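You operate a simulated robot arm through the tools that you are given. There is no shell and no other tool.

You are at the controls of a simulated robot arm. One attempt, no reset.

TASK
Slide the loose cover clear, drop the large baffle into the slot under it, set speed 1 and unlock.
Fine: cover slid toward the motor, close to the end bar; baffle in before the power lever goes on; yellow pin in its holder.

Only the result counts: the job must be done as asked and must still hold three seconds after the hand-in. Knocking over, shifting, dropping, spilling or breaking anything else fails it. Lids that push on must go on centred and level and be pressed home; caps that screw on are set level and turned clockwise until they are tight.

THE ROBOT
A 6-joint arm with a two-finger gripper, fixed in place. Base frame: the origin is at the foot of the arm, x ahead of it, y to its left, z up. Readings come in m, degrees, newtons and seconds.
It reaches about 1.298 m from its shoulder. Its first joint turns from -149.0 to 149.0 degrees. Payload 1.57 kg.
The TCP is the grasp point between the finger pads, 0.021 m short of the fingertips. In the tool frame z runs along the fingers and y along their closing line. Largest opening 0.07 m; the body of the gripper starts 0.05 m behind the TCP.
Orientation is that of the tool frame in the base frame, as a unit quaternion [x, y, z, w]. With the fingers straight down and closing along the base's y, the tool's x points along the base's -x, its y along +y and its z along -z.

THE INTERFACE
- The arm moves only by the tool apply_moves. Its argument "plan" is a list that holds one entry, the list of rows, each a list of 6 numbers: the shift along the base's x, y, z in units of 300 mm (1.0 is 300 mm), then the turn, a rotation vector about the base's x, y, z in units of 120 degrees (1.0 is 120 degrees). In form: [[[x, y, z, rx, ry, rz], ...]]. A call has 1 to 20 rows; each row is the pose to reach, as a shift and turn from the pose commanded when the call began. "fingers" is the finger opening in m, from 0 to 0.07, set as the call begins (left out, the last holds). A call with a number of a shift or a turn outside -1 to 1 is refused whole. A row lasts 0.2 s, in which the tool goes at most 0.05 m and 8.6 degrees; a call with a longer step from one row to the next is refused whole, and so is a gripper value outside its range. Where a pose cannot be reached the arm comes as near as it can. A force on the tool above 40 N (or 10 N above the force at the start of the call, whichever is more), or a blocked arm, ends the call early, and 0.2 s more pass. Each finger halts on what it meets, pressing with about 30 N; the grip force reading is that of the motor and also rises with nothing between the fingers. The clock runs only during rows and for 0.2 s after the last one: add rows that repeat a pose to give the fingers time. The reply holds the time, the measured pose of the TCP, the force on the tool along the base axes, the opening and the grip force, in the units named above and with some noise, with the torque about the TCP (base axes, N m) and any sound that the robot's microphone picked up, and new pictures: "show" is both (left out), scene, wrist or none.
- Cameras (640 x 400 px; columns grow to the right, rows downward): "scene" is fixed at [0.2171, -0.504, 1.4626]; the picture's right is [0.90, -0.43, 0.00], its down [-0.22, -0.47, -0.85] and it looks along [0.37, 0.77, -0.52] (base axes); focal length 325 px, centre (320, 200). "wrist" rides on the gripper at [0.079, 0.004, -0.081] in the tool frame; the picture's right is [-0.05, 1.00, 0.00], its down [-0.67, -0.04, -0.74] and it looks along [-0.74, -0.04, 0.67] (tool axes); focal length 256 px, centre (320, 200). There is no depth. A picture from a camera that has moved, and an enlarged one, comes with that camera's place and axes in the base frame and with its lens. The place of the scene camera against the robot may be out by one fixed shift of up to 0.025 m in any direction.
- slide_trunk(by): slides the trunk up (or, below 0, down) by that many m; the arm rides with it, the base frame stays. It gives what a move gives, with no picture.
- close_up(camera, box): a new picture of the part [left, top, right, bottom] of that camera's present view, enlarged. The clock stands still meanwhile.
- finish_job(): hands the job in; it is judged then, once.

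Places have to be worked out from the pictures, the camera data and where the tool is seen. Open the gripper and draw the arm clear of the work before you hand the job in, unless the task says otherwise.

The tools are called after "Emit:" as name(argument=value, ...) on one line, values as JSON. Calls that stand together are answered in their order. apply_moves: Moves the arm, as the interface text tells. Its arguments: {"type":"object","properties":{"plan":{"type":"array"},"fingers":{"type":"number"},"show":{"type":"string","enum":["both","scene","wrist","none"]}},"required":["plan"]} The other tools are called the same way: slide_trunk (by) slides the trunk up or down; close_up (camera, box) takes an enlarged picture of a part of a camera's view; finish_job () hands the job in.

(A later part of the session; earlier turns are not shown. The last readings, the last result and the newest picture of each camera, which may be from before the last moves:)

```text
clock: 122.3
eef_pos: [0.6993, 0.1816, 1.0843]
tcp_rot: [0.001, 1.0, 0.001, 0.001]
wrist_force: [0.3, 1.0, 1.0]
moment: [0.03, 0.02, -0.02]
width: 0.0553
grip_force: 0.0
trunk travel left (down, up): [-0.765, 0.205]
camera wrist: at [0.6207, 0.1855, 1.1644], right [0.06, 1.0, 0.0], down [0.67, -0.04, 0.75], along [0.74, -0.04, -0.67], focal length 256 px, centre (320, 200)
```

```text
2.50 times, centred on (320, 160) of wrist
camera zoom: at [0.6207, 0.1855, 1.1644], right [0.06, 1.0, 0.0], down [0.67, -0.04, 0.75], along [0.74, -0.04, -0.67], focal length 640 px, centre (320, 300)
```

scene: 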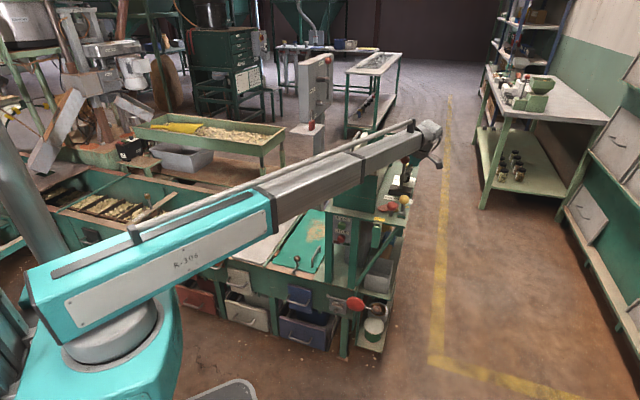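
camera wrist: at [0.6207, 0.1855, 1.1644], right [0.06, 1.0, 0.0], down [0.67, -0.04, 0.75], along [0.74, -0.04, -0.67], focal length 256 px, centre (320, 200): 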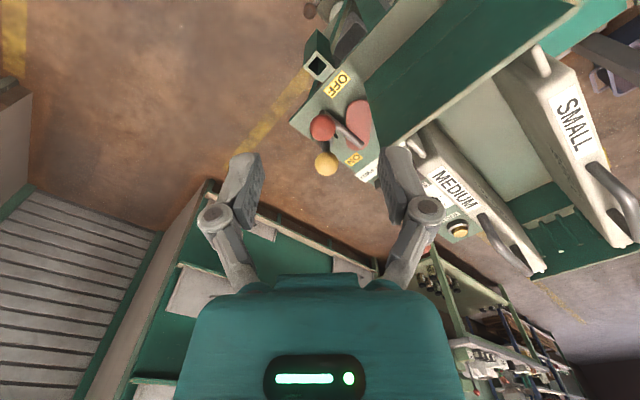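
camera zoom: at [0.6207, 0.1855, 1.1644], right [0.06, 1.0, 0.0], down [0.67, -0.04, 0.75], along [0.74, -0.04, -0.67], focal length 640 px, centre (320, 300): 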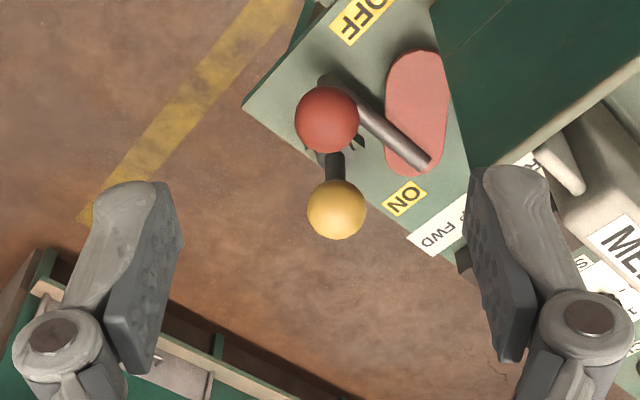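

The yellow ball is confirmed at (0.840, 0.183, 0.902), 47 mm from the red ball along x. I'll move above it and descend part-way.

Emit:
apply_moves(plan=[[[0.12, 0.001, 0, 0, 0, 0], [0.24, 0.002, 0, 0, 0, 0], [0.36, 0.003, 0, 0, 0, 0], [0.468, 0.003, 0, 0, 0, 0], [0.468, 0.003, 0, 0, 0, 0]]], show="none")

Emit:
slide_trunk(by=-0.11)

Emit:
close_up(camera="wrist", box=[200, 0, 440, 240])

Emit:
close_up(camera="scene", box=[345, 130, 425, 230])

```text
clock: 123.5
eef_pos: [0.8389, 0.1823, 1.0834]
tcp_rot: [0.0, 1.0, 0.001, 0.001]
wrist_force: [0.6, 0.3, -0.5]
moment: [-0.01, -0.01, 0.03]
width: 0.0548
grip_force: 0.1
trunk travel left (down, up): [-0.765, 0.205]
```

```text
clock: 124.9
eef_pos: [0.8395, 0.1824, 0.9732]
tcp_rot: [0.0, 1.0, 0.0, 0.001]
wrist_force: [-1.1, -0.7, 0.9]
moment: [0.0, -0.02, 0.01]
width: 0.0551
grip_force: 0.0
trunk travel left (down, up): [-0.655, 0.315]
```

```text
1.67 times, centred on (320, 120) of wrist
camera zoom: at [0.7591, 0.1859, 1.0545], right [0.05, 1.0, 0.0], down [0.67, -0.04, 0.75], along [0.74, -0.04, -0.67], focal length 427 px, centre (320, 333)
```

zoom: 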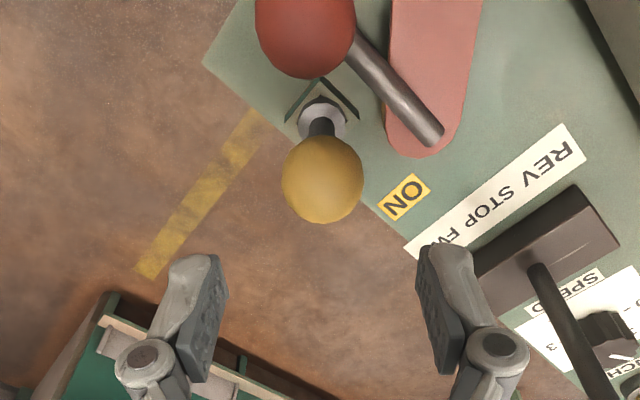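

```text
4.00 times, centred on (385, 180) of scene
camera zoom: at [0.2171, -0.504, 1.4626], right [0.9, -0.43, 0.0], down [-0.22, -0.47, -0.85], along [0.37, 0.77, -0.52], focal length 1301 px, centre (60, 280)
```

zoom: 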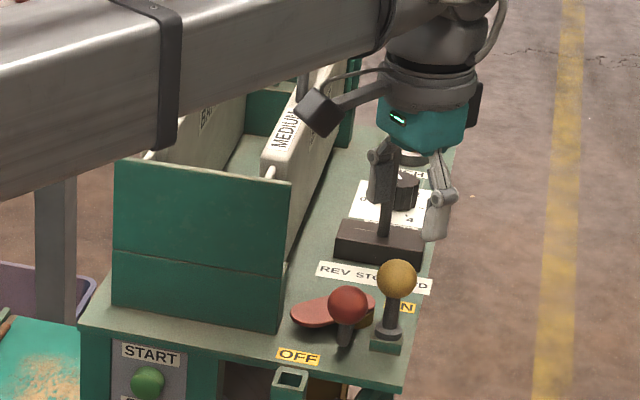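

The ball is centred under the TCP. I'll lower 0.04 and check the camera housing against the rack plate and red ball.

Emit:
slide_trunk(by=-0.04)

Emit:
close_up(camera="scene", box=[345, 130, 425, 230])

Emit:
close_up(camera="wrist", box=[200, 0, 440, 240])

```text
clock: 125.7
eef_pos: [0.8393, 0.1814, 0.934]
tcp_rot: [0.0, 1.0, 0.001, 0.001]
wrist_force: [-0.3, 0.0, 0.5]
moment: [-0.02, -0.03, 0.02]
width: 0.0548
grip_force: 0.1
trunk travel left (down, up): [-0.615, 0.355]
```

```text
4.00 times, centred on (385, 180) of scene
camera zoom: at [0.2171, -0.504, 1.4626], right [0.9, -0.43, 0.0], down [-0.22, -0.47, -0.85], along [0.37, 0.77, -0.52], focal length 1301 px, centre (60, 280)
```

zoom: 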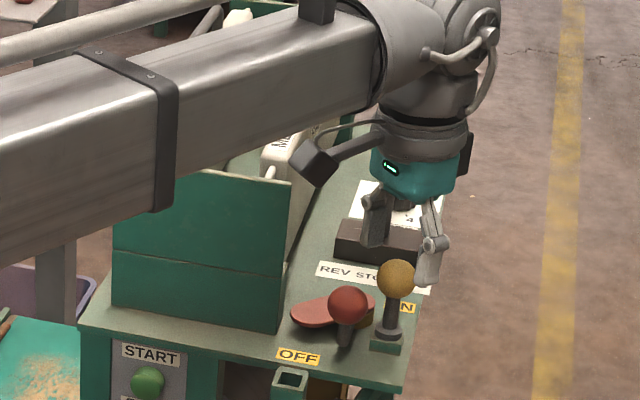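

```text
1.67 times, centred on (320, 120) of wrist
camera zoom: at [0.759, 0.1859, 1.0145], right [0.05, 1.0, 0.0], down [0.67, -0.04, 0.75], along [0.74, -0.04, -0.67], focal length 427 px, centre (320, 333)
```

zoom: 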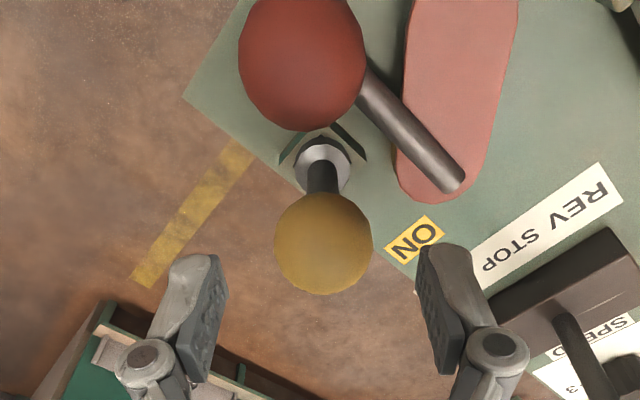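

Clearances look fine. I'll lower the last 0.031 to the ball's equator and close on it.

Emit:
slide_trunk(by=-0.031)

Emit:
close_up(camera="scene", box=[365, 160, 415, 220])

Emit:
apply_moves(plan=[[[0.004, 0, 0, 0, 0, 0], [0.004, 0, 0, 0, 0, 0], [0.004, 0, 0, 0, 0, 0], [0.004, 0, 0, 0, 0, 0]]], fingers=0.0, show="wrist")

```text
clock: 126.5
eef_pos: [0.8378, 0.1811, 0.9033]
tcp_rot: [0.0, 1.0, 0.001, 0.0]
wrist_force: [-1.0, 0.3, -0.6]
moment: [-0.01, 0.0, 0.01]
width: 0.0551
grip_force: 0.1
trunk travel left (down, up): [-0.584, 0.386]
```

```text
6.67 times, centred on (390, 190) of scene
camera zoom: at [0.2171, -0.504, 1.4626], right [0.9, -0.43, 0.0], down [-0.22, -0.47, -0.85], along [0.37, 0.77, -0.52], focal length 2168 px, centre (-147, 267)
```

zoom: 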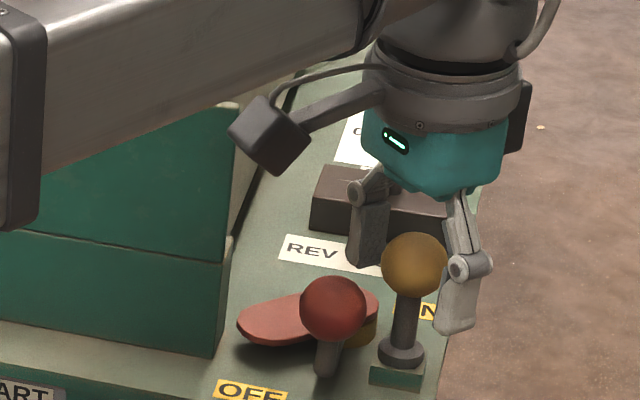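

```text
clock: 127.5
eef_pos: [0.8393, 0.1817, 0.9033]
tcp_rot: [0.0, 1.0, 0.001, 0.0]
wrist_force: [1.4, 0.2, 3.6]
moment: [0.02, -0.06, -0.01]
width: 0.03
grip_force: 30.2
trunk travel left (down, up): [-0.584, 0.386]
camera wrist: at [0.7596, 0.1855, 0.9836], right [0.05, 1.0, 0.0], down [0.67, -0.04, 0.75], along [0.74, -0.04, -0.67], focal length 256 px, centre (320, 200)
```

wrist: 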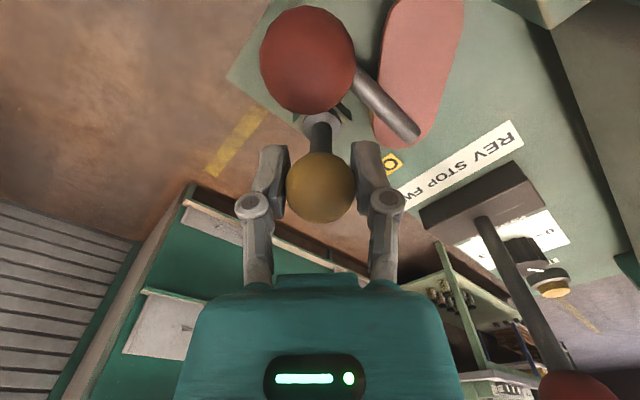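

The yellow ball is gripped (30 mm, 30 N). I'll pull it up 0.04 and check that the pin comes out.

Emit:
slide_trunk(by=0.04)

Emit:
close_up(camera="scene", box=[365, 150, 415, 220])

Emit:
close_up(camera="wrist", box=[200, 0, 440, 240])

```text
clock: 128.3
eef_pos: [0.8384, 0.1813, 0.943]
tcp_rot: [0.0, 1.0, 0.001, -0.001]
wrist_force: [-0.7, -0.3, -1.3]
moment: [-0.02, -0.01, 0.0]
width: 0.0297
grip_force: 30.6
trunk travel left (down, up): [-0.624, 0.346]
```

```text
5.71 times, centred on (390, 185) of scene
camera zoom: at [0.2171, -0.504, 1.4626], right [0.9, -0.43, 0.0], down [-0.22, -0.47, -0.85], along [0.37, 0.77, -0.52], focal length 1859 px, centre (-80, 286)
```

zoom: 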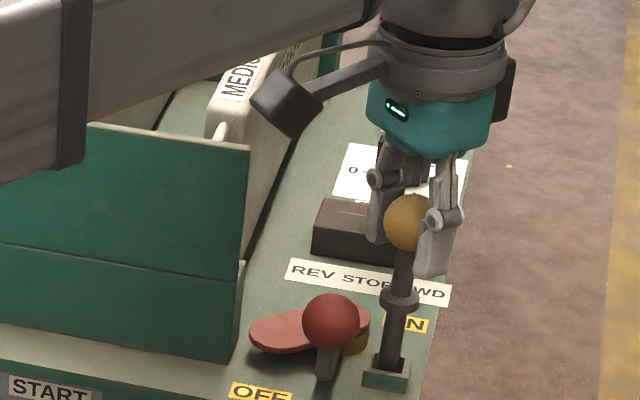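

```text
1.67 times, centred on (320, 120) of wrist
camera zoom: at [0.76, 0.1856, 1.0233], right [0.05, 1.0, 0.0], down [0.67, -0.04, 0.74], along [0.74, -0.04, -0.67], focal length 427 px, centre (320, 333)
```

zoom: 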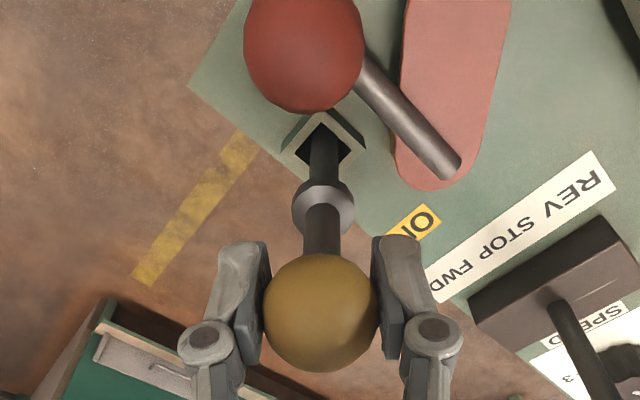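

The pin is sliding out, with its shaft still partly in the square socket. I'll keep lifting.

Emit:
slide_trunk(by=0.08)

Emit:
close_up(camera="scene", box=[355, 130, 425, 220])

Emit:
close_up(camera="wrist", box=[200, 0, 440, 240])

```text
clock: 129.5
eef_pos: [0.8386, 0.1821, 1.0221]
tcp_rot: [0.0, 1.0, 0.002, 0.0]
wrist_force: [1.5, 0.4, -1.0]
moment: [0.01, -0.01, -0.02]
width: 0.0297
grip_force: 29.7
trunk travel left (down, up): [-0.704, 0.266]
```

```text
4.44 times, centred on (390, 175) of scene
camera zoom: at [0.2171, -0.504, 1.4626], right [0.9, -0.43, 0.0], down [-0.22, -0.47, -0.85], along [0.37, 0.77, -0.52], focal length 1446 px, centre (9, 311)
```

zoom: 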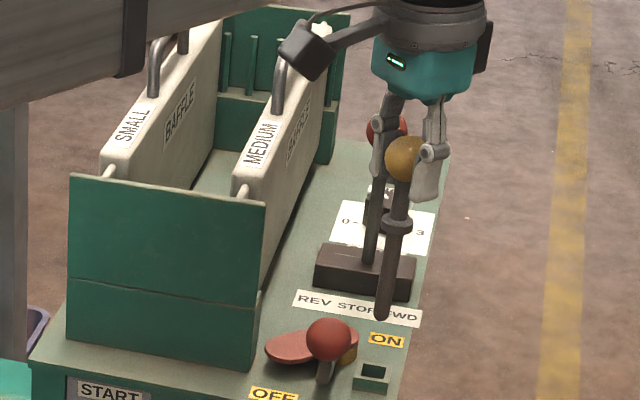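

```text
1.67 times, centred on (320, 120) of wrist
camera zoom: at [0.76, 0.1856, 1.1033], right [0.05, 1.0, 0.0], down [0.67, -0.04, 0.74], along [0.74, -0.04, -0.67], focal length 427 px, centre (320, 333)
```

zoom: 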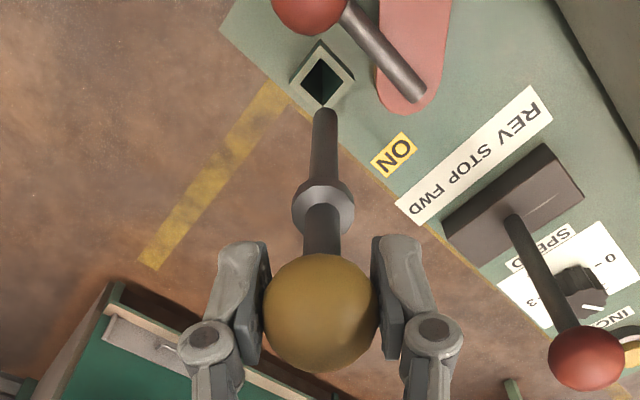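

The pin is fully out, with about 75 mm of shaft below its collar. I'll raise another 0.06 so its tip clears the red ball, then carry it over the holder.

Emit:
slide_trunk(by=0.06)

Emit:
apply_moves(plan=[[[-0.08, -0.005, 0, 0, 0, 0], [-0.17, -0.01, 0, 0, 0, 0], [-0.26, -0.015, 0, 0, 0, 0], [-0.327, -0.02, 0, 0, 0, 0], [-0.327, -0.02, 0, 0, 0, 0], [-0.327, -0.02, 0, 0, 0, 0]]], show="wrist")

Emit:
close_up(camera="wrist", box=[260, 0, 380, 120])

Emit:
close_up(camera="scene", box=[340, 120, 430, 240])

```text
clock: 130.5
eef_pos: [0.8397, 0.1816, 1.0821]
tcp_rot: [0.0, 1.0, 0.001, -0.001]
wrist_force: [-0.4, 0.4, -1.2]
moment: [0.03, 0.03, -0.02]
width: 0.0299
grip_force: 29.8
trunk travel left (down, up): [-0.764, 0.206]
```

```text
clock: 131.9
eef_pos: [0.7398, 0.1744, 1.0819]
tcp_rot: [0.0, 1.0, 0.001, 0.001]
wrist_force: [0.3, 0.2, -1.5]
moment: [-0.01, 0.02, 0.0]
width: 0.03
grip_force: 29.8
trunk travel left (down, up): [-0.764, 0.206]
camera wrist: at [0.6609, 0.1788, 1.1634], right [0.05, 1.0, 0.0], down [0.67, -0.04, 0.74], along [0.74, -0.04, -0.67], focal length 256 px, centre (320, 200)
```

wrist: 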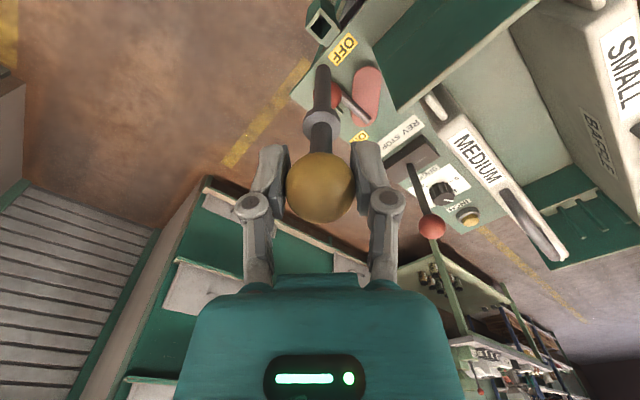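

```text
3.33 times, centred on (320, 60) of wrist
camera zoom: at [0.6609, 0.1788, 1.1634], right [0.05, 1.0, 0.0], down [0.67, -0.04, 0.74], along [0.74, -0.04, -0.67], focal length 853 px, centre (320, 667)
```

zoom: 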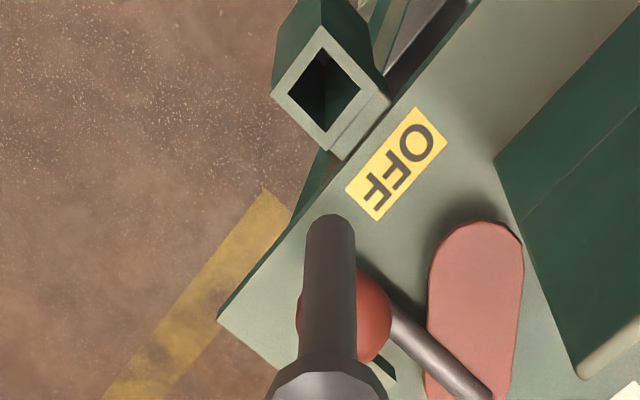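

```text
3.33 times, centred on (385, 180) of scene
camera zoom: at [0.2171, -0.504, 1.4626], right [0.9, -0.43, 0.0], down [-0.22, -0.47, -0.85], along [0.37, 0.77, -0.52], focal length 1084 px, centre (103, 267)
```

zoom: 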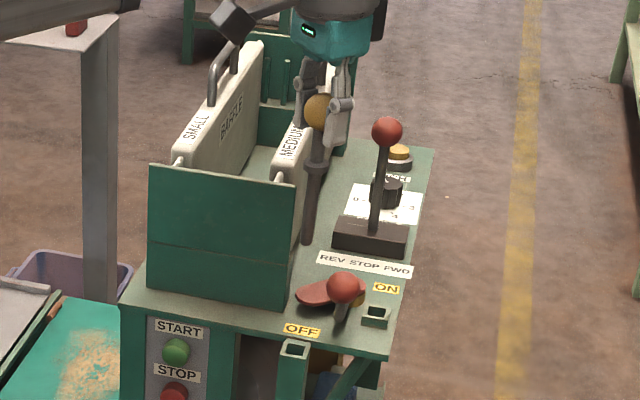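

The holder mouth measures at about (0.7405, 0.1758), and the TCP is at (0.740, 0.1745). I'll lower 0.08 so the tip is about 3 cm above the mouth, and re-check the alignment.

Emit:
slide_trunk(by=-0.08)

Emit:
close_up(camera="wrist", box=[260, 0, 380, 120])

Emit:
close_up(camera="scene", box=[355, 150, 415, 240])

```text
clock: 133.1
eef_pos: [0.7401, 0.1754, 1.0033]
tcp_rot: [0.001, 1.0, 0.0, 0.001]
wrist_force: [0.3, -0.1, -1.4]
moment: [-0.01, -0.02, 0.01]
width: 0.0298
grip_force: 29.6
trunk travel left (down, up): [-0.684, 0.286]
```

```text
3.33 times, centred on (320, 60) of wrist
camera zoom: at [0.6608, 0.1787, 1.0835], right [0.05, 1.0, 0.0], down [0.67, -0.04, 0.75], along [0.74, -0.04, -0.67], focal length 853 px, centre (320, 667)
```

zoom: 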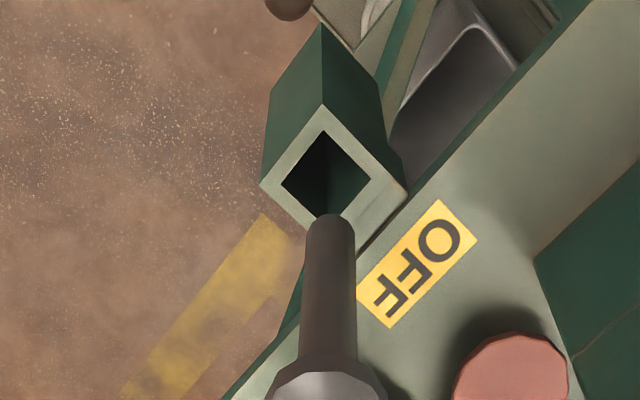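

```text
4.44 times, centred on (385, 195) of scene
camera zoom: at [0.2171, -0.504, 1.4626], right [0.9, -0.43, 0.0], down [-0.22, -0.47, -0.85], along [0.37, 0.77, -0.52], focal length 1446 px, centre (31, 222)
```

zoom: 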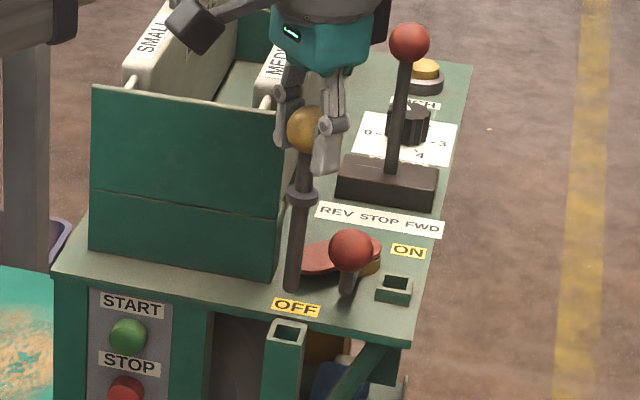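

The tip and mouth agree to about 1 mm in y. I'll lower another 0.022 so the tip is just above the mouth, and compare directly.

Emit:
slide_trunk(by=-0.022)

Emit:
close_up(camera="wrist", box=[290, 30, 350, 90])

Emit:
close_up(camera="scene", box=[365, 200, 395, 235])

```text
clock: 133.7
eef_pos: [0.7406, 0.1741, 0.9816]
tcp_rot: [0.0, 1.0, 0.002, 0.0]
wrist_force: [0.5, -0.2, -0.9]
moment: [-0.01, -0.03, 0.01]
width: 0.0297
grip_force: 30.2
trunk travel left (down, up): [-0.662, 0.308]
```

```text
6.67 times, centred on (320, 60) of wrist
camera zoom: at [0.6608, 0.1787, 1.0614], right [0.05, 1.0, 0.0], down [0.67, -0.04, 0.75], along [0.74, -0.04, -0.67], focal length 1707 px, centre (320, 1133)
```

zoom: 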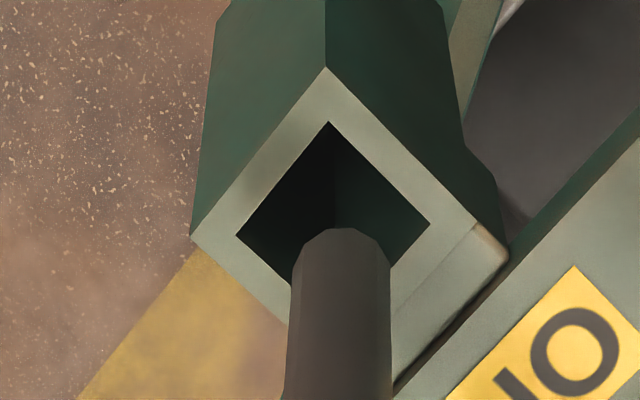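

```text
11.43 times, centred on (380, 218) of scene
camera zoom: at [0.2171, -0.504, 1.4626], right [0.9, -0.43, 0.0], down [-0.22, -0.47, -0.85], along [0.37, 0.77, -0.52], focal length 3717 px, centre (-366, 0)
```

zoom: 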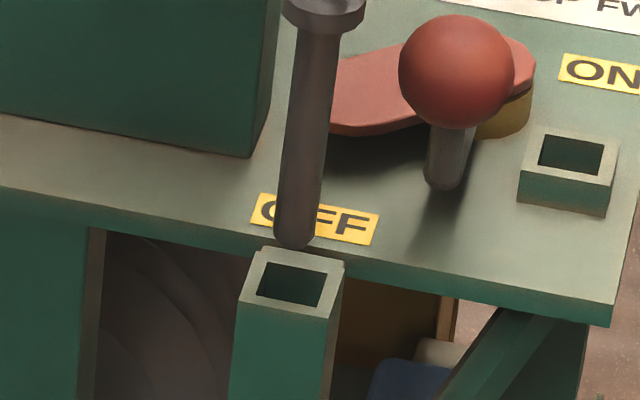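

Both views say the tip needs only about 1.3 mm in +x and 0.6 mm in −y. I'll apply that and lower 0.03 into the mouth, watching the force.

Emit:
apply_moves(plan=[[[0.0043, -0.002, 0, 0, 0, 0], [0.0043, -0.002, 0, 0, 0, 0]]], show="none")

Emit:
slide_trunk(by=-0.015)

Emit:
close_up(camera="scene", box=[365, 200, 395, 235])

Emit:
close_up(camera="wrist", box=[290, 40, 350, 100])

```text
clock: 134.3
eef_pos: [0.7416, 0.1752, 0.9808]
tcp_rot: [0.0, 1.0, 0.001, -0.001]
wrist_force: [-0.5, -0.1, -0.5]
moment: [-0.01, 0.01, 0.02]
width: 0.0296
grip_force: 30.1
trunk travel left (down, up): [-0.662, 0.308]
```

```text
clock: 135.0
eef_pos: [0.7405, 0.1745, 0.9666]
tcp_rot: [0.0, 1.0, 0.001, 0.0]
wrist_force: [-0.9, -0.5, -0.7]
moment: [-0.01, 0.0, 0.03]
width: 0.0296
grip_force: 30.3
trunk travel left (down, up): [-0.647, 0.323]
```

```text
11.43 times, centred on (380, 218) of scene
camera zoom: at [0.2171, -0.504, 1.4626], right [0.9, -0.43, 0.0], down [-0.22, -0.47, -0.85], along [0.37, 0.77, -0.52], focal length 3717 px, centre (-366, 0)
```

zoom: 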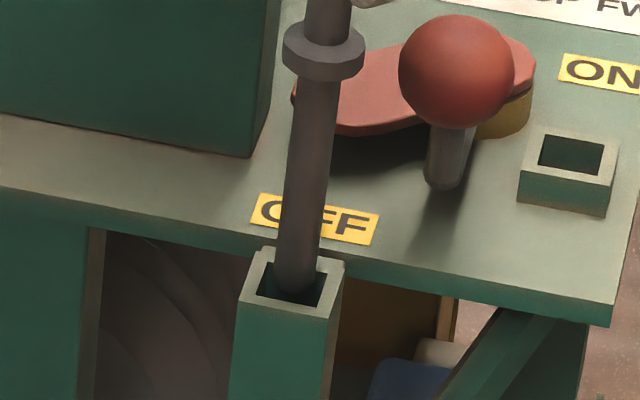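

```text
6.67 times, centred on (320, 70) of wrist
camera zoom: at [0.6623, 0.1784, 1.0464], right [0.05, 1.0, 0.0], down [0.67, -0.04, 0.75], along [0.74, -0.04, -0.67], focal length 1707 px, centre (320, 1067)
```

zoom: 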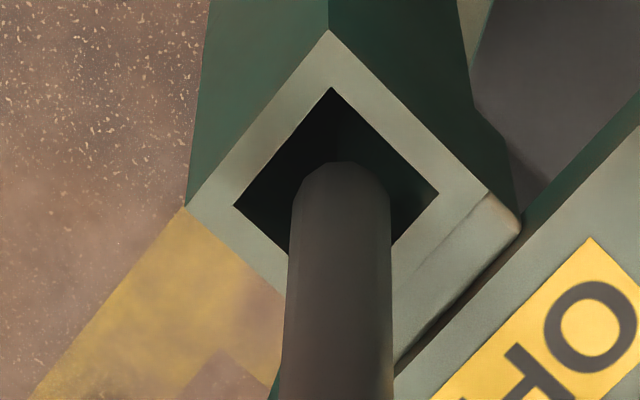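

The tip is centred in the square mouth in both views. Continuing down.

Emit:
slide_trunk(by=-0.015)

Emit:
slide_trunk(by=-0.02)

Emit:
close_up(camera="scene", box=[360, 180, 410, 240])

```text
clock: 135.6
eef_pos: [0.7426, 0.1738, 0.95]
tcp_rot: [0.0, 1.0, 0.001, 0.0]
wrist_force: [0.6, 0.1, -0.9]
moment: [-0.01, -0.01, -0.01]
width: 0.0297
grip_force: 29.8
trunk travel left (down, up): [-0.632, 0.338]
```

```text
clock: 136.3
eef_pos: [0.7416, 0.1744, 0.9305]
tcp_rot: [0.0, 1.0, 0.0, 0.0]
wrist_force: [-0.2, 0.5, 0.0]
moment: [-0.01, -0.05, 0.01]
width: 0.0295
grip_force: 29.9
trunk travel left (down, up): [-0.612, 0.358]
```

```text
6.67 times, centred on (385, 210) of scene
camera zoom: at [0.2171, -0.504, 1.4626], right [0.9, -0.43, 0.0], down [-0.22, -0.47, -0.85], along [0.37, 0.77, -0.52], focal length 2168 px, centre (-113, 133)
```

zoom: 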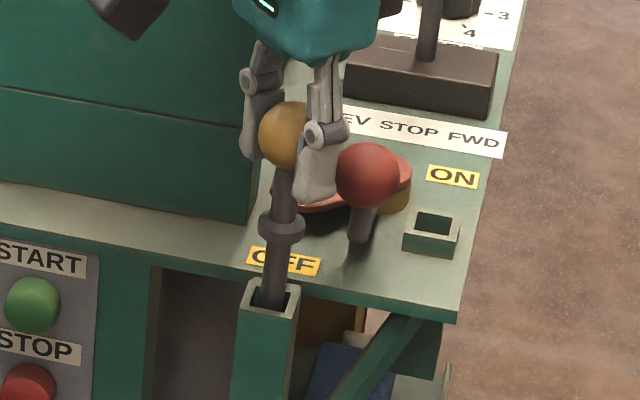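

The shaft is in the holder tube, with the collar still about 30 mm above the rim. Lowering on in smaller steps until it rests.

Emit:
slide_trunk(by=-0.02)

Emit:
slide_trunk(by=-0.008)

Emit:
close_up(camera="scene", box=[360, 180, 410, 240])

```text
clock: 136.9
eef_pos: [0.7411, 0.1742, 0.9109]
tcp_rot: [-0.001, 1.0, 0.001, -0.001]
wrist_force: [0.5, -0.1, -0.8]
moment: [0.02, -0.03, -0.04]
width: 0.0297
grip_force: 30.3
trunk travel left (down, up): [-0.592, 0.378]
```

```text
clock: 137.5
eef_pos: [0.7407, 0.1747, 0.9036]
tcp_rot: [0.0, 1.0, 0.001, 0.0]
wrist_force: [0.4, 0.5, -0.5]
moment: [0.03, -0.01, 0.03]
width: 0.0295
grip_force: 29.4
trunk travel left (down, up): [-0.584, 0.386]
```

```text
6.67 times, centred on (385, 210) of scene
camera zoom: at [0.2171, -0.504, 1.4626], right [0.9, -0.43, 0.0], down [-0.22, -0.47, -0.85], along [0.37, 0.77, -0.52], focal length 2168 px, centre (-113, 133)
```

zoom: 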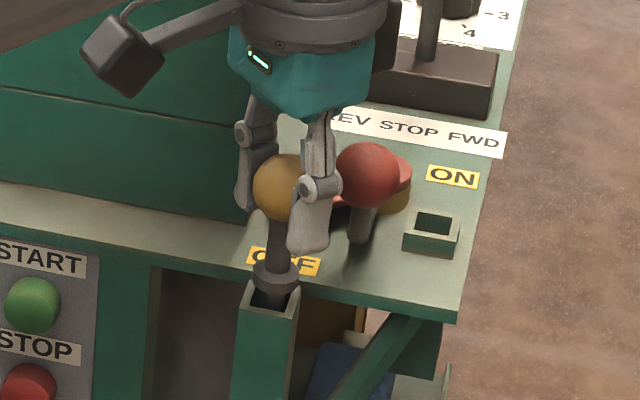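

The collar is almost on the rim. I'll take a few small final steps.

Emit:
slide_trunk(by=-0.005)

Emit:
slide_trunk(by=-0.004)

Emit:
close_up(camera="scene", box=[365, 200, 395, 235])

```text
clock: 138.0
eef_pos: [0.7432, 0.1745, 0.898]
tcp_rot: [0.0, 1.0, 0.001, 0.0]
wrist_force: [-0.5, 0.3, -1.3]
moment: [-0.01, -0.01, -0.01]
width: 0.03
grip_force: 29.9
trunk travel left (down, up): [-0.579, 0.391]
```

```text
clock: 138.6
eef_pos: [0.7423, 0.175, 0.8939]
tcp_rot: [0.0, 1.0, 0.0, 0.0]
wrist_force: [0.1, 0.2, -0.8]
moment: [-0.01, -0.02, 0.01]
width: 0.0296
grip_force: 29.6
trunk travel left (down, up): [-0.575, 0.395]
```

```text
11.43 times, centred on (380, 218) of scene
camera zoom: at [0.2171, -0.504, 1.4626], right [0.9, -0.43, 0.0], down [-0.22, -0.47, -0.85], along [0.37, 0.77, -0.52], focal length 3717 px, centre (-366, 0)
```

zoom: 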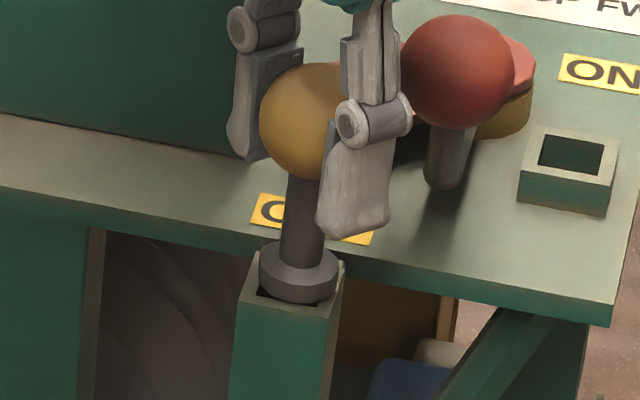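

There's still a thin gap under the collar. Two more small steps.

Emit:
slide_trunk(by=-0.004)

Emit:
slide_trunk(by=-0.003)

```text
clock: 139.1
eef_pos: [0.7416, 0.1754, 0.8919]
tcp_rot: [0.0, 1.0, 0.002, 0.002]
wrist_force: [5.6, 5.1, 21.9]
moment: [0.03, -0.22, 0.0]
width: 0.0298
grip_force: 30.2
trunk travel left (down, up): [-0.571, 0.399]
```

```text
clock: 139.6
eef_pos: [0.7414, 0.1744, 0.8878]
tcp_rot: [0.0, 1.0, 0.001, 0.001]
wrist_force: [1.2, 4.3, 18.7]
moment: [0.0, -0.02, 0.0]
width: 0.0295
grip_force: 30.1
trunk travel left (down, up): [-0.568, 0.402]
```

The collar is seated on the rim (about 20 N contact). I'll unload by 2 mm and open the fingers.

Emit:
slide_trunk(by=0.002)

Emit:
apply_moves(plan=[[[0, 0, 0, 0, 0, 0], [0, 0, 0, 0, 0, 0], [0, 0, 0, 0, 0, 0], [0, 0, 0, 0, 0, 0]]], fingers=0.055, show="wrist")

Emit:
close_up(camera="scene", box=[360, 180, 410, 240])

```text
clock: 140.1
eef_pos: [0.7415, 0.1738, 0.8886]
tcp_rot: [0.001, 1.0, 0.001, 0.0]
wrist_force: [0.4, 0.0, -1.2]
moment: [-0.04, 0.01, -0.03]
width: 0.0294
grip_force: 29.5
trunk travel left (down, up): [-0.57, 0.4]
```

```text
clock: 141.1
eef_pos: [0.7412, 0.1753, 0.8888]
tcp_rot: [0.0, 1.0, 0.002, 0.0]
wrist_force: [0.0, -0.8, -0.2]
moment: [-0.04, -0.01, 0.02]
width: 0.0549
grip_force: 0.1
trunk travel left (down, up): [-0.57, 0.4]
camera wrist: at [0.6623, 0.1784, 0.9694], right [0.05, 1.0, 0.0], down [0.67, -0.04, 0.75], along [0.74, -0.04, -0.67], focal length 256 px, centre (320, 200)
```

wrist: 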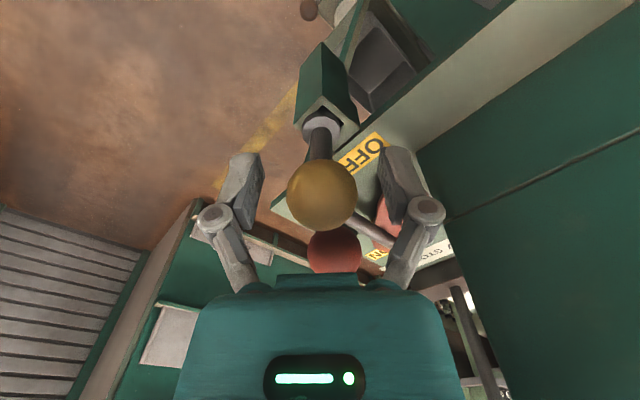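

```text
6.67 times, centred on (385, 210) of scene
camera zoom: at [0.2171, -0.504, 1.4626], right [0.9, -0.43, 0.0], down [-0.22, -0.47, -0.85], along [0.37, 0.77, -0.52], focal length 2168 px, centre (-113, 133)
```

zoom: 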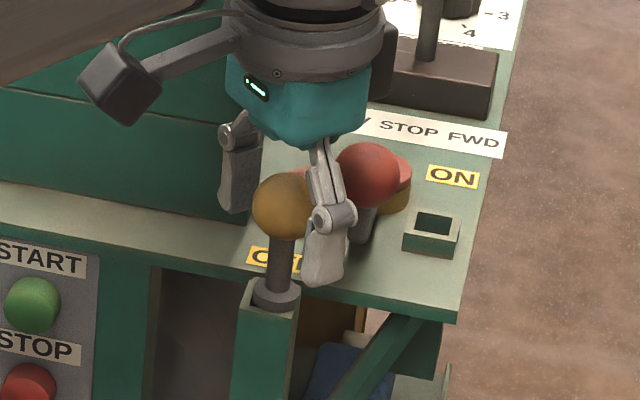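

The pin is standing in its holder, released. I'll rise 0.12 clear.

Emit:
slide_trunk(by=0.12)

Emit:
close_up(camera="scene", box=[360, 180, 410, 240])

Emit:
close_up(camera="wrist", box=[220, 0, 420, 220])

```text
clock: 142.6
eef_pos: [0.7406, 0.1742, 1.0089]
tcp_rot: [0.0, 1.0, 0.001, 0.0]
wrist_force: [-0.1, 0.2, 0.5]
moment: [0.02, 0.0, -0.03]
width: 0.0551
grip_force: 0.0
trunk travel left (down, up): [-0.69, 0.28]
```

```text
6.67 times, centred on (385, 210) of scene
camera zoom: at [0.2171, -0.504, 1.4626], right [0.9, -0.43, 0.0], down [-0.22, -0.47, -0.85], along [0.37, 0.77, -0.52], focal length 2168 px, centre (-113, 133)
```

zoom: 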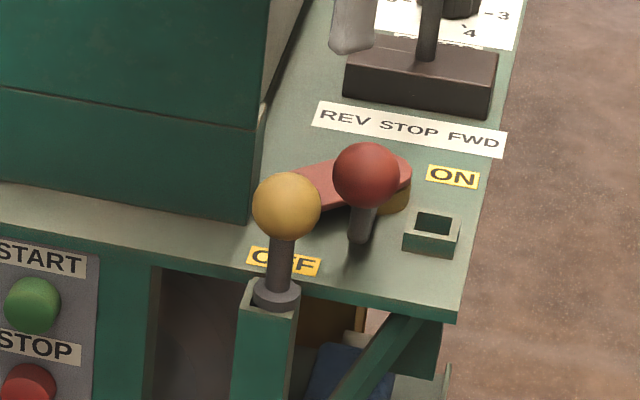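

```text
1.82 times, centred on (320, 110) of wrist
camera zoom: at [0.6624, 0.1785, 1.0894], right [0.05, 1.0, 0.0], down [0.67, -0.04, 0.75], along [0.74, -0.04, -0.67], focal length 465 px, centre (320, 364)
```

zoom: 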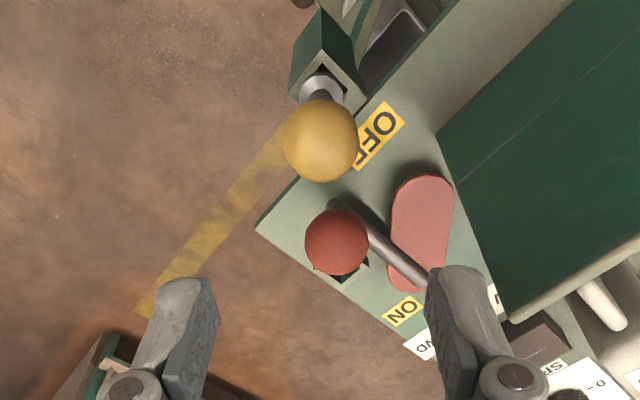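

The pin is seated in its holder. For the power lever, the pivot is near (0.836, 0.228), the ball is at (0.793, 0.179, 0.892), and the emptied bracket sits midway, so OFF→ON is about 90° counter-clockwise. I'll position over the red ball with yaw 45° so the fingers close tangentially.

Emit:
apply_moves(plan=[[[0.03, 0.003, 0, 0, 0, 0.06], [0.06, 0.006, 0, 0, 0, 0.125], [0.09, 0.009, 0, 0, 0, 0.19], [0.12, 0.012, 0, 0, 0, 0.25], [0.15, 0.015, 0, 0, 0, 0.315], [0.173, 0.017, 0, 0, 0, 0.375], [0.173, 0.017, 0, 0, 0, 0.375]]], fingers=0.05, show="wrist")

Emit:
close_up(camera="wrist", box=[220, 0, 420, 220])

Emit:
close_up(camera="scene", box=[355, 160, 415, 230])

```text
clock: 144.2
eef_pos: [0.792, 0.1792, 1.0086]
tcp_rot: [-0.383, 0.924, 0.0, 0.0]
wrist_force: [-0.6, 0.4, -0.6]
moment: [0.03, -0.01, 0.04]
width: 0.05
grip_force: 0.1
trunk travel left (down, up): [-0.69, 0.28]
camera wrist: at [0.7338, 0.1263, 1.0894], right [-0.67, 0.74, 0.0], down [0.5, 0.45, 0.75], along [0.55, 0.5, -0.67], focal length 256 px, centre (320, 200)
```

wrist: 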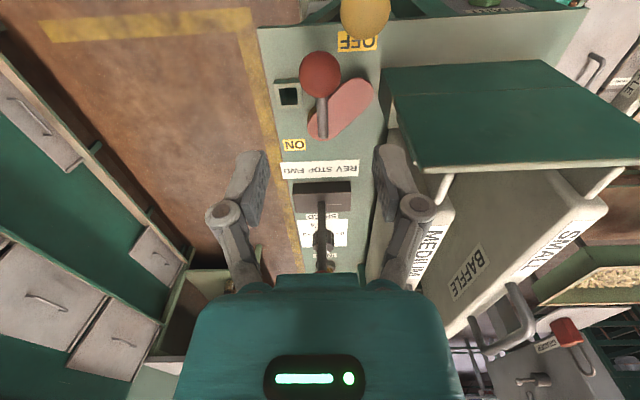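

```text
1.82 times, centred on (320, 110) of wrist
camera zoom: at [0.7338, 0.1263, 1.0894], right [-0.67, 0.74, 0.0], down [0.5, 0.45, 0.75], along [0.55, 0.5, -0.67], focal length 465 px, centre (320, 364)
```

zoom: 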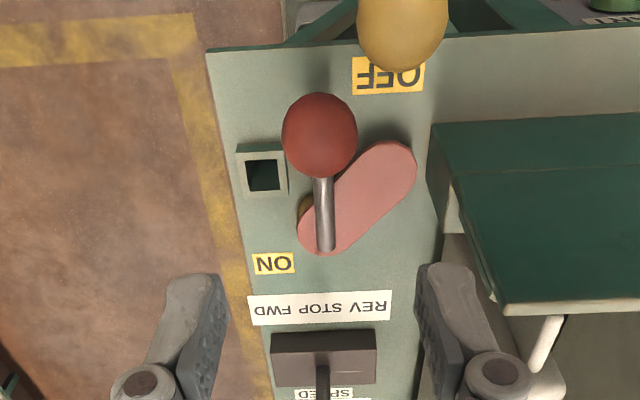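

```text
5.71 times, centred on (385, 195) of scene
camera zoom: at [0.2171, -0.504, 1.4626], right [0.9, -0.43, 0.0], down [-0.22, -0.47, -0.85], along [0.37, 0.77, -0.52], focal length 1859 px, centre (-51, 229)
```

zoom: 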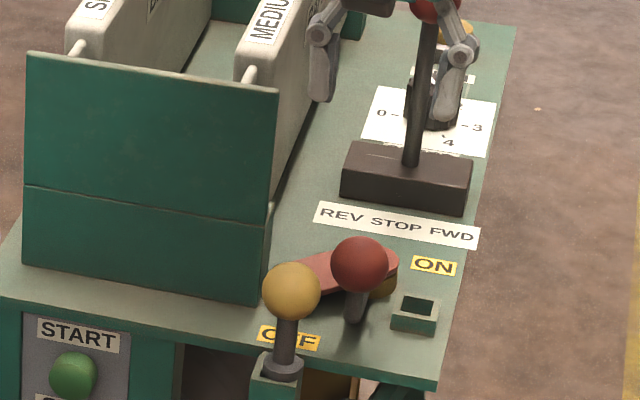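

The lever is clear from above: ball at U≈0.687, V≈−0.434, pivot at about U 0.749, V −0.432, ON along −M. I'll narrow the fingers, shift 2–3 mm away from the yellow ball and descend to the ball's equator in two steps.

Emit:
apply_moves(plan=[[[0.006, 0.005, 0, 0, 0, 0], [0.006, 0.005, 0, 0, 0, 0], [0.006, 0.005, 0, 0, 0, 0]]], fingers=0.044, show="none")

Emit:
slide_trunk(by=-0.08)

Emit:
close_up(camera="wrist", box=[220, 0, 420, 220])

Emit:
close_up(camera="scene", box=[355, 160, 415, 230])

```text
clock: 145.0
eef_pos: [0.7933, 0.1804, 1.0081]
tcp_rot: [-0.383, 0.924, 0.001, -0.001]
wrist_force: [0.0, 0.4, -0.2]
moment: [-0.03, 0.01, 0.03]
width: 0.044
grip_force: 0.1
trunk travel left (down, up): [-0.69, 0.28]
```

```text
clock: 146.2
eef_pos: [0.7941, 0.1816, 0.9287]
tcp_rot: [-0.383, 0.924, 0.001, -0.001]
wrist_force: [-0.1, -0.8, -0.2]
moment: [0.01, 0.01, -0.01]
width: 0.0438
grip_force: 0.1
trunk travel left (down, up): [-0.61, 0.36]
```

```text
1.82 times, centred on (320, 110) of wrist
camera zoom: at [0.7357, 0.128, 1.0095], right [-0.67, 0.74, 0.0], down [0.5, 0.44, 0.75], along [0.55, 0.5, -0.67], focal length 465 px, centre (320, 364)
```

zoom: 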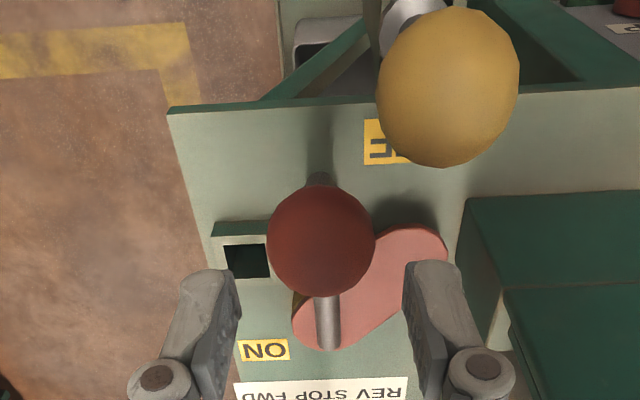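

```text
5.71 times, centred on (385, 195) of scene
camera zoom: at [0.2171, -0.504, 1.4626], right [0.9, -0.43, 0.0], down [-0.22, -0.47, -0.85], along [0.37, 0.77, -0.52], focal length 1859 px, centre (-51, 229)
```

zoom: 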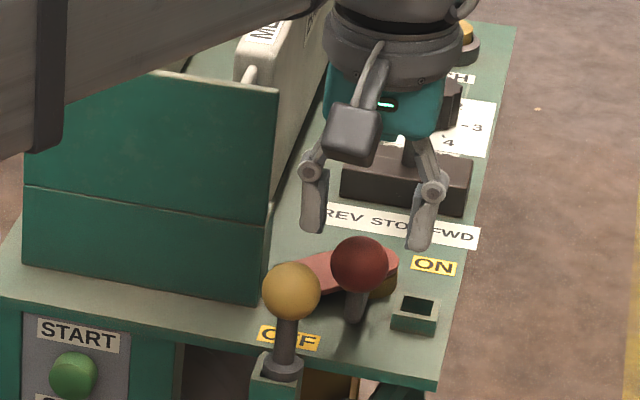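

Aligned over the ball. I'll lower the last 0.036 and grip.

Emit:
slide_trunk(by=-0.036)

Emit:
apply_moves(plan=[[[0, 0, 0, 0, 0, 0], [0, 0, 0, 0, 0, 0], [0, 0, 0, 0, 0, 0]]], fingers=0.0, show="wrist")

Emit:
close_up(camera="scene", box=[355, 160, 415, 230])

```text
clock: 147.0
eef_pos: [0.7938, 0.1813, 0.894]
tcp_rot: [-0.383, 0.924, 0.002, 0.0]
wrist_force: [-0.3, -0.1, 0.8]
moment: [-0.01, 0.01, 0.04]
width: 0.0441
grip_force: 0.0
trunk travel left (down, up): [-0.574, 0.396]
```

```text
clock: 147.8
eef_pos: [0.7949, 0.1818, 0.8927]
tcp_rot: [-0.383, 0.924, 0.001, 0.0]
wrist_force: [0.2, 0.4, 3.2]
moment: [0.0, 0.02, -0.01]
width: 0.0307
grip_force: 32.2
trunk travel left (down, up): [-0.574, 0.396]
camera wrist: at [0.7357, 0.1281, 0.9736], right [-0.67, 0.74, 0.0], down [0.5, 0.44, 0.75], along [0.55, 0.5, -0.67], focal length 256 px, centre (320, 200)
```

wrist: 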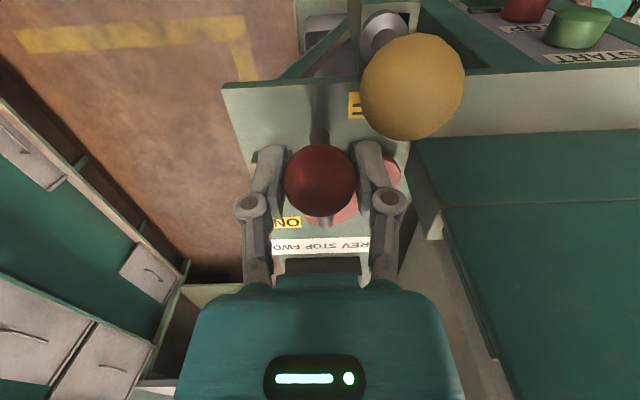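

```text
5.71 times, centred on (385, 195) of scene
camera zoom: at [0.2171, -0.504, 1.4626], right [0.9, -0.43, 0.0], down [-0.22, -0.47, -0.85], along [0.37, 0.77, -0.52], focal length 1859 px, centre (-51, 229)
```

zoom: 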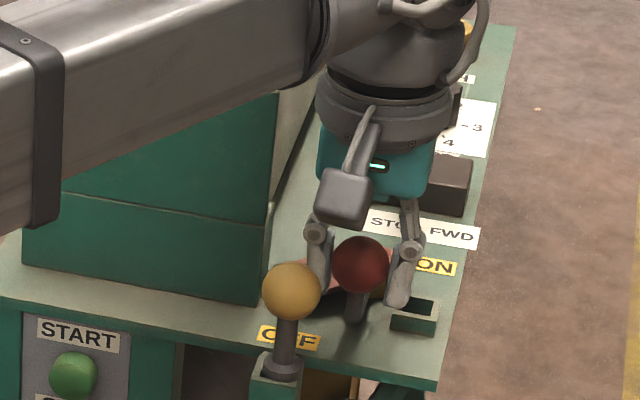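

The red ball is gripped. I'll swing it 15° counter-clockwise along the arc about the pivot and check that the lever follows.

Emit:
apply_moves(plan=[[[0.01, -0.0083, 0, 0, 0, 0.03], [0.02, -0.0166, 0, 0, 0, 0.0625], [0.031, -0.0236, 0, 0, 0, 0.094], [0.0419, -0.0306, 0, 0, 0, 0.125], [0.0419, -0.0306, 0, 0, 0, 0.125]]], show="wrist")

Emit:
close_up(camera="scene", box=[355, 160, 415, 230])

```text
clock: 149.0
eef_pos: [0.807, 0.1707, 0.8929]
tcp_rot: [-0.5, 0.866, 0.0, 0.0]
wrist_force: [0.7, -3.5, 2.5]
moment: [0.04, -0.09, -0.14]
width: 0.0303
grip_force: 32.1
trunk travel left (down, up): [-0.574, 0.396]
camera wrist: at [0.7644, 0.1046, 0.9736], right [-0.84, 0.55, 0.0], down [0.37, 0.56, 0.74], along [0.4, 0.63, -0.67], focal length 256 px, centre (320, 200)
```

wrist: 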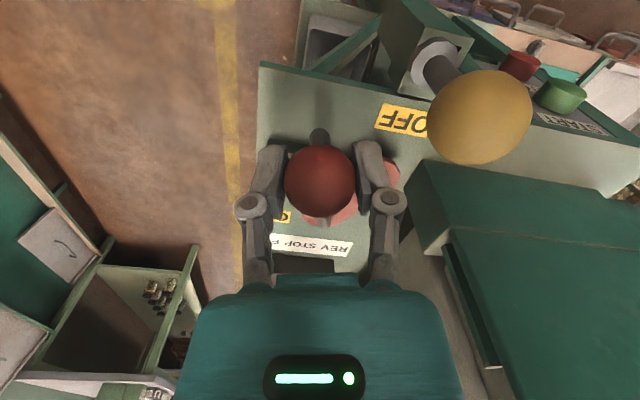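

```text
5.71 times, centred on (385, 195) of scene
camera zoom: at [0.2171, -0.504, 1.4626], right [0.9, -0.43, 0.0], down [-0.22, -0.47, -0.85], along [0.37, 0.77, -0.52], focal length 1859 px, centre (-51, 229)
```

zoom: 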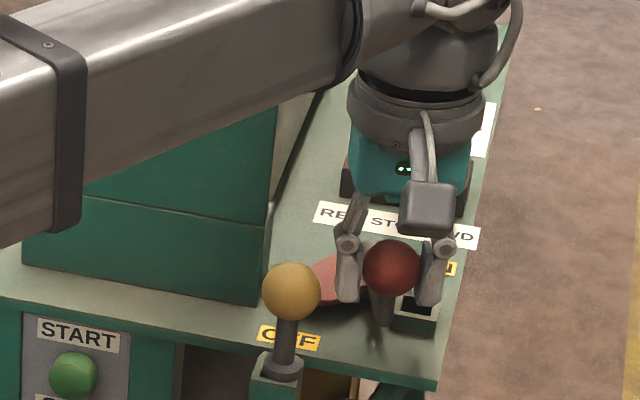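

The lever follows easily (only a few newtons). I'll continue the arc to 90°.

Emit:
apply_moves(plan=[[[0.0236, -0.0109, 0, 0, 0, 0.0625], [0.0485, -0.0186, 0, 0, 0, 0.125], [0.0741, -0.023, 0, 0, 0, 0.1875], [0.1001, -0.0241, 0, 0, 0, 0.25], [0.1259, -0.0218, 0, 0, 0, 0.3125], [0.1513, -0.016, 0, 0, 0, 0.375], [0.1757, -0.0071, 0, 0, 0, 0.4375], [0.1987, 0.005, 0, 0, 0, 0.5], [0.22, 0.02, 0, 0, 0, 0.5625], [0.2391, 0.0376, 0, 0, 0, 0.625], [0.2391, 0.0376, 0, 0, 0, 0.625]]], show="wrist")

Emit:
close_up(camera="scene", box=[355, 160, 415, 230])

```text
clock: 151.4
eef_pos: [0.8802, 0.1821, 0.8935]
tcp_rot: [0.924, -0.382, -0.001, 0.001]
wrist_force: [19.3, -16.8, 7.0]
moment: [-0.09, -0.04, 0.01]
width: 0.0309
grip_force: 32.4
trunk travel left (down, up): [-0.574, 0.396]
camera wrist: at [0.934, 0.122, 0.9729], right [-0.74, -0.67, 0.0], down [-0.45, 0.5, 0.74], along [-0.5, 0.55, -0.67], focal length 256 px, centre (320, 200)
```

wrist: 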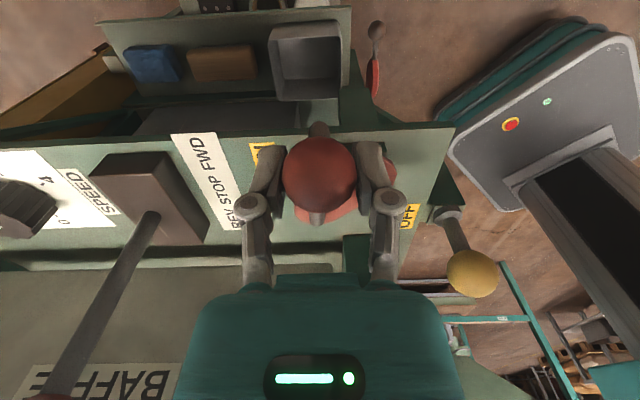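

```text
5.71 times, centred on (385, 195) of scene
camera zoom: at [0.2171, -0.504, 1.4626], right [0.9, -0.43, 0.0], down [-0.22, -0.47, -0.85], along [0.37, 0.77, -0.52], focal length 1859 px, centre (-51, 229)
```

zoom: 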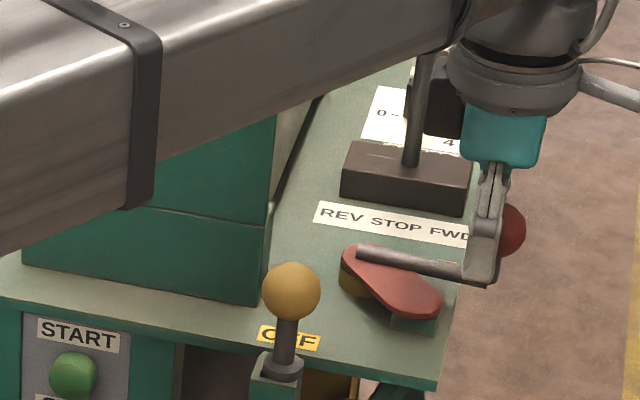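

The lever has swung 90° and its rod now points along −M beside "ON". There's only radial grip load and no tangential stop force yet, so I'll nudge it a little further to see whether there's an end stop.

Emit:
apply_moves(plan=[[[0.0095, 0.0037, 0, 0, 0, 0.0225], [0.0155, 0.0105, 0, 0, 0, 0.045], [0.0155, 0.0105, 0, 0, 0, 0.045]]], show="none")

Emit:
close_up(camera="scene", box=[355, 160, 415, 230])

```text
clock: 152.2
eef_pos: [0.8824, 0.184, 0.8913]
tcp_rot: [0.941, -0.34, -0.001, 0.002]
wrist_force: [10.3, -18.7, -0.6]
moment: [-0.05, -0.07, -0.02]
width: 0.0304
grip_force: 32.0
trunk travel left (down, up): [-0.574, 0.396]
```

```text
5.71 times, centred on (385, 195) of scene
camera zoom: at [0.2171, -0.504, 1.4626], right [0.9, -0.43, 0.0], down [-0.22, -0.47, -0.85], along [0.37, 0.77, -0.52], focal length 1859 px, centre (-51, 229)
```

zoom: 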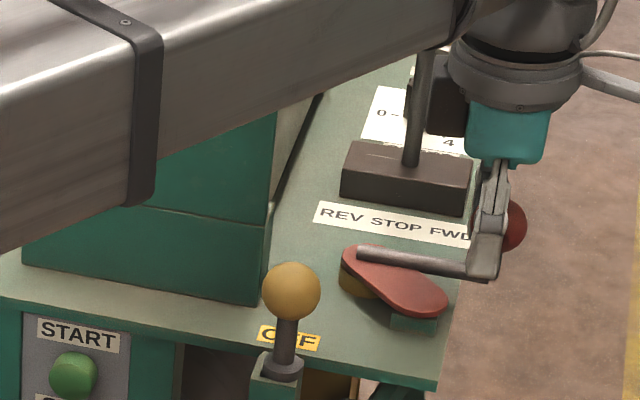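

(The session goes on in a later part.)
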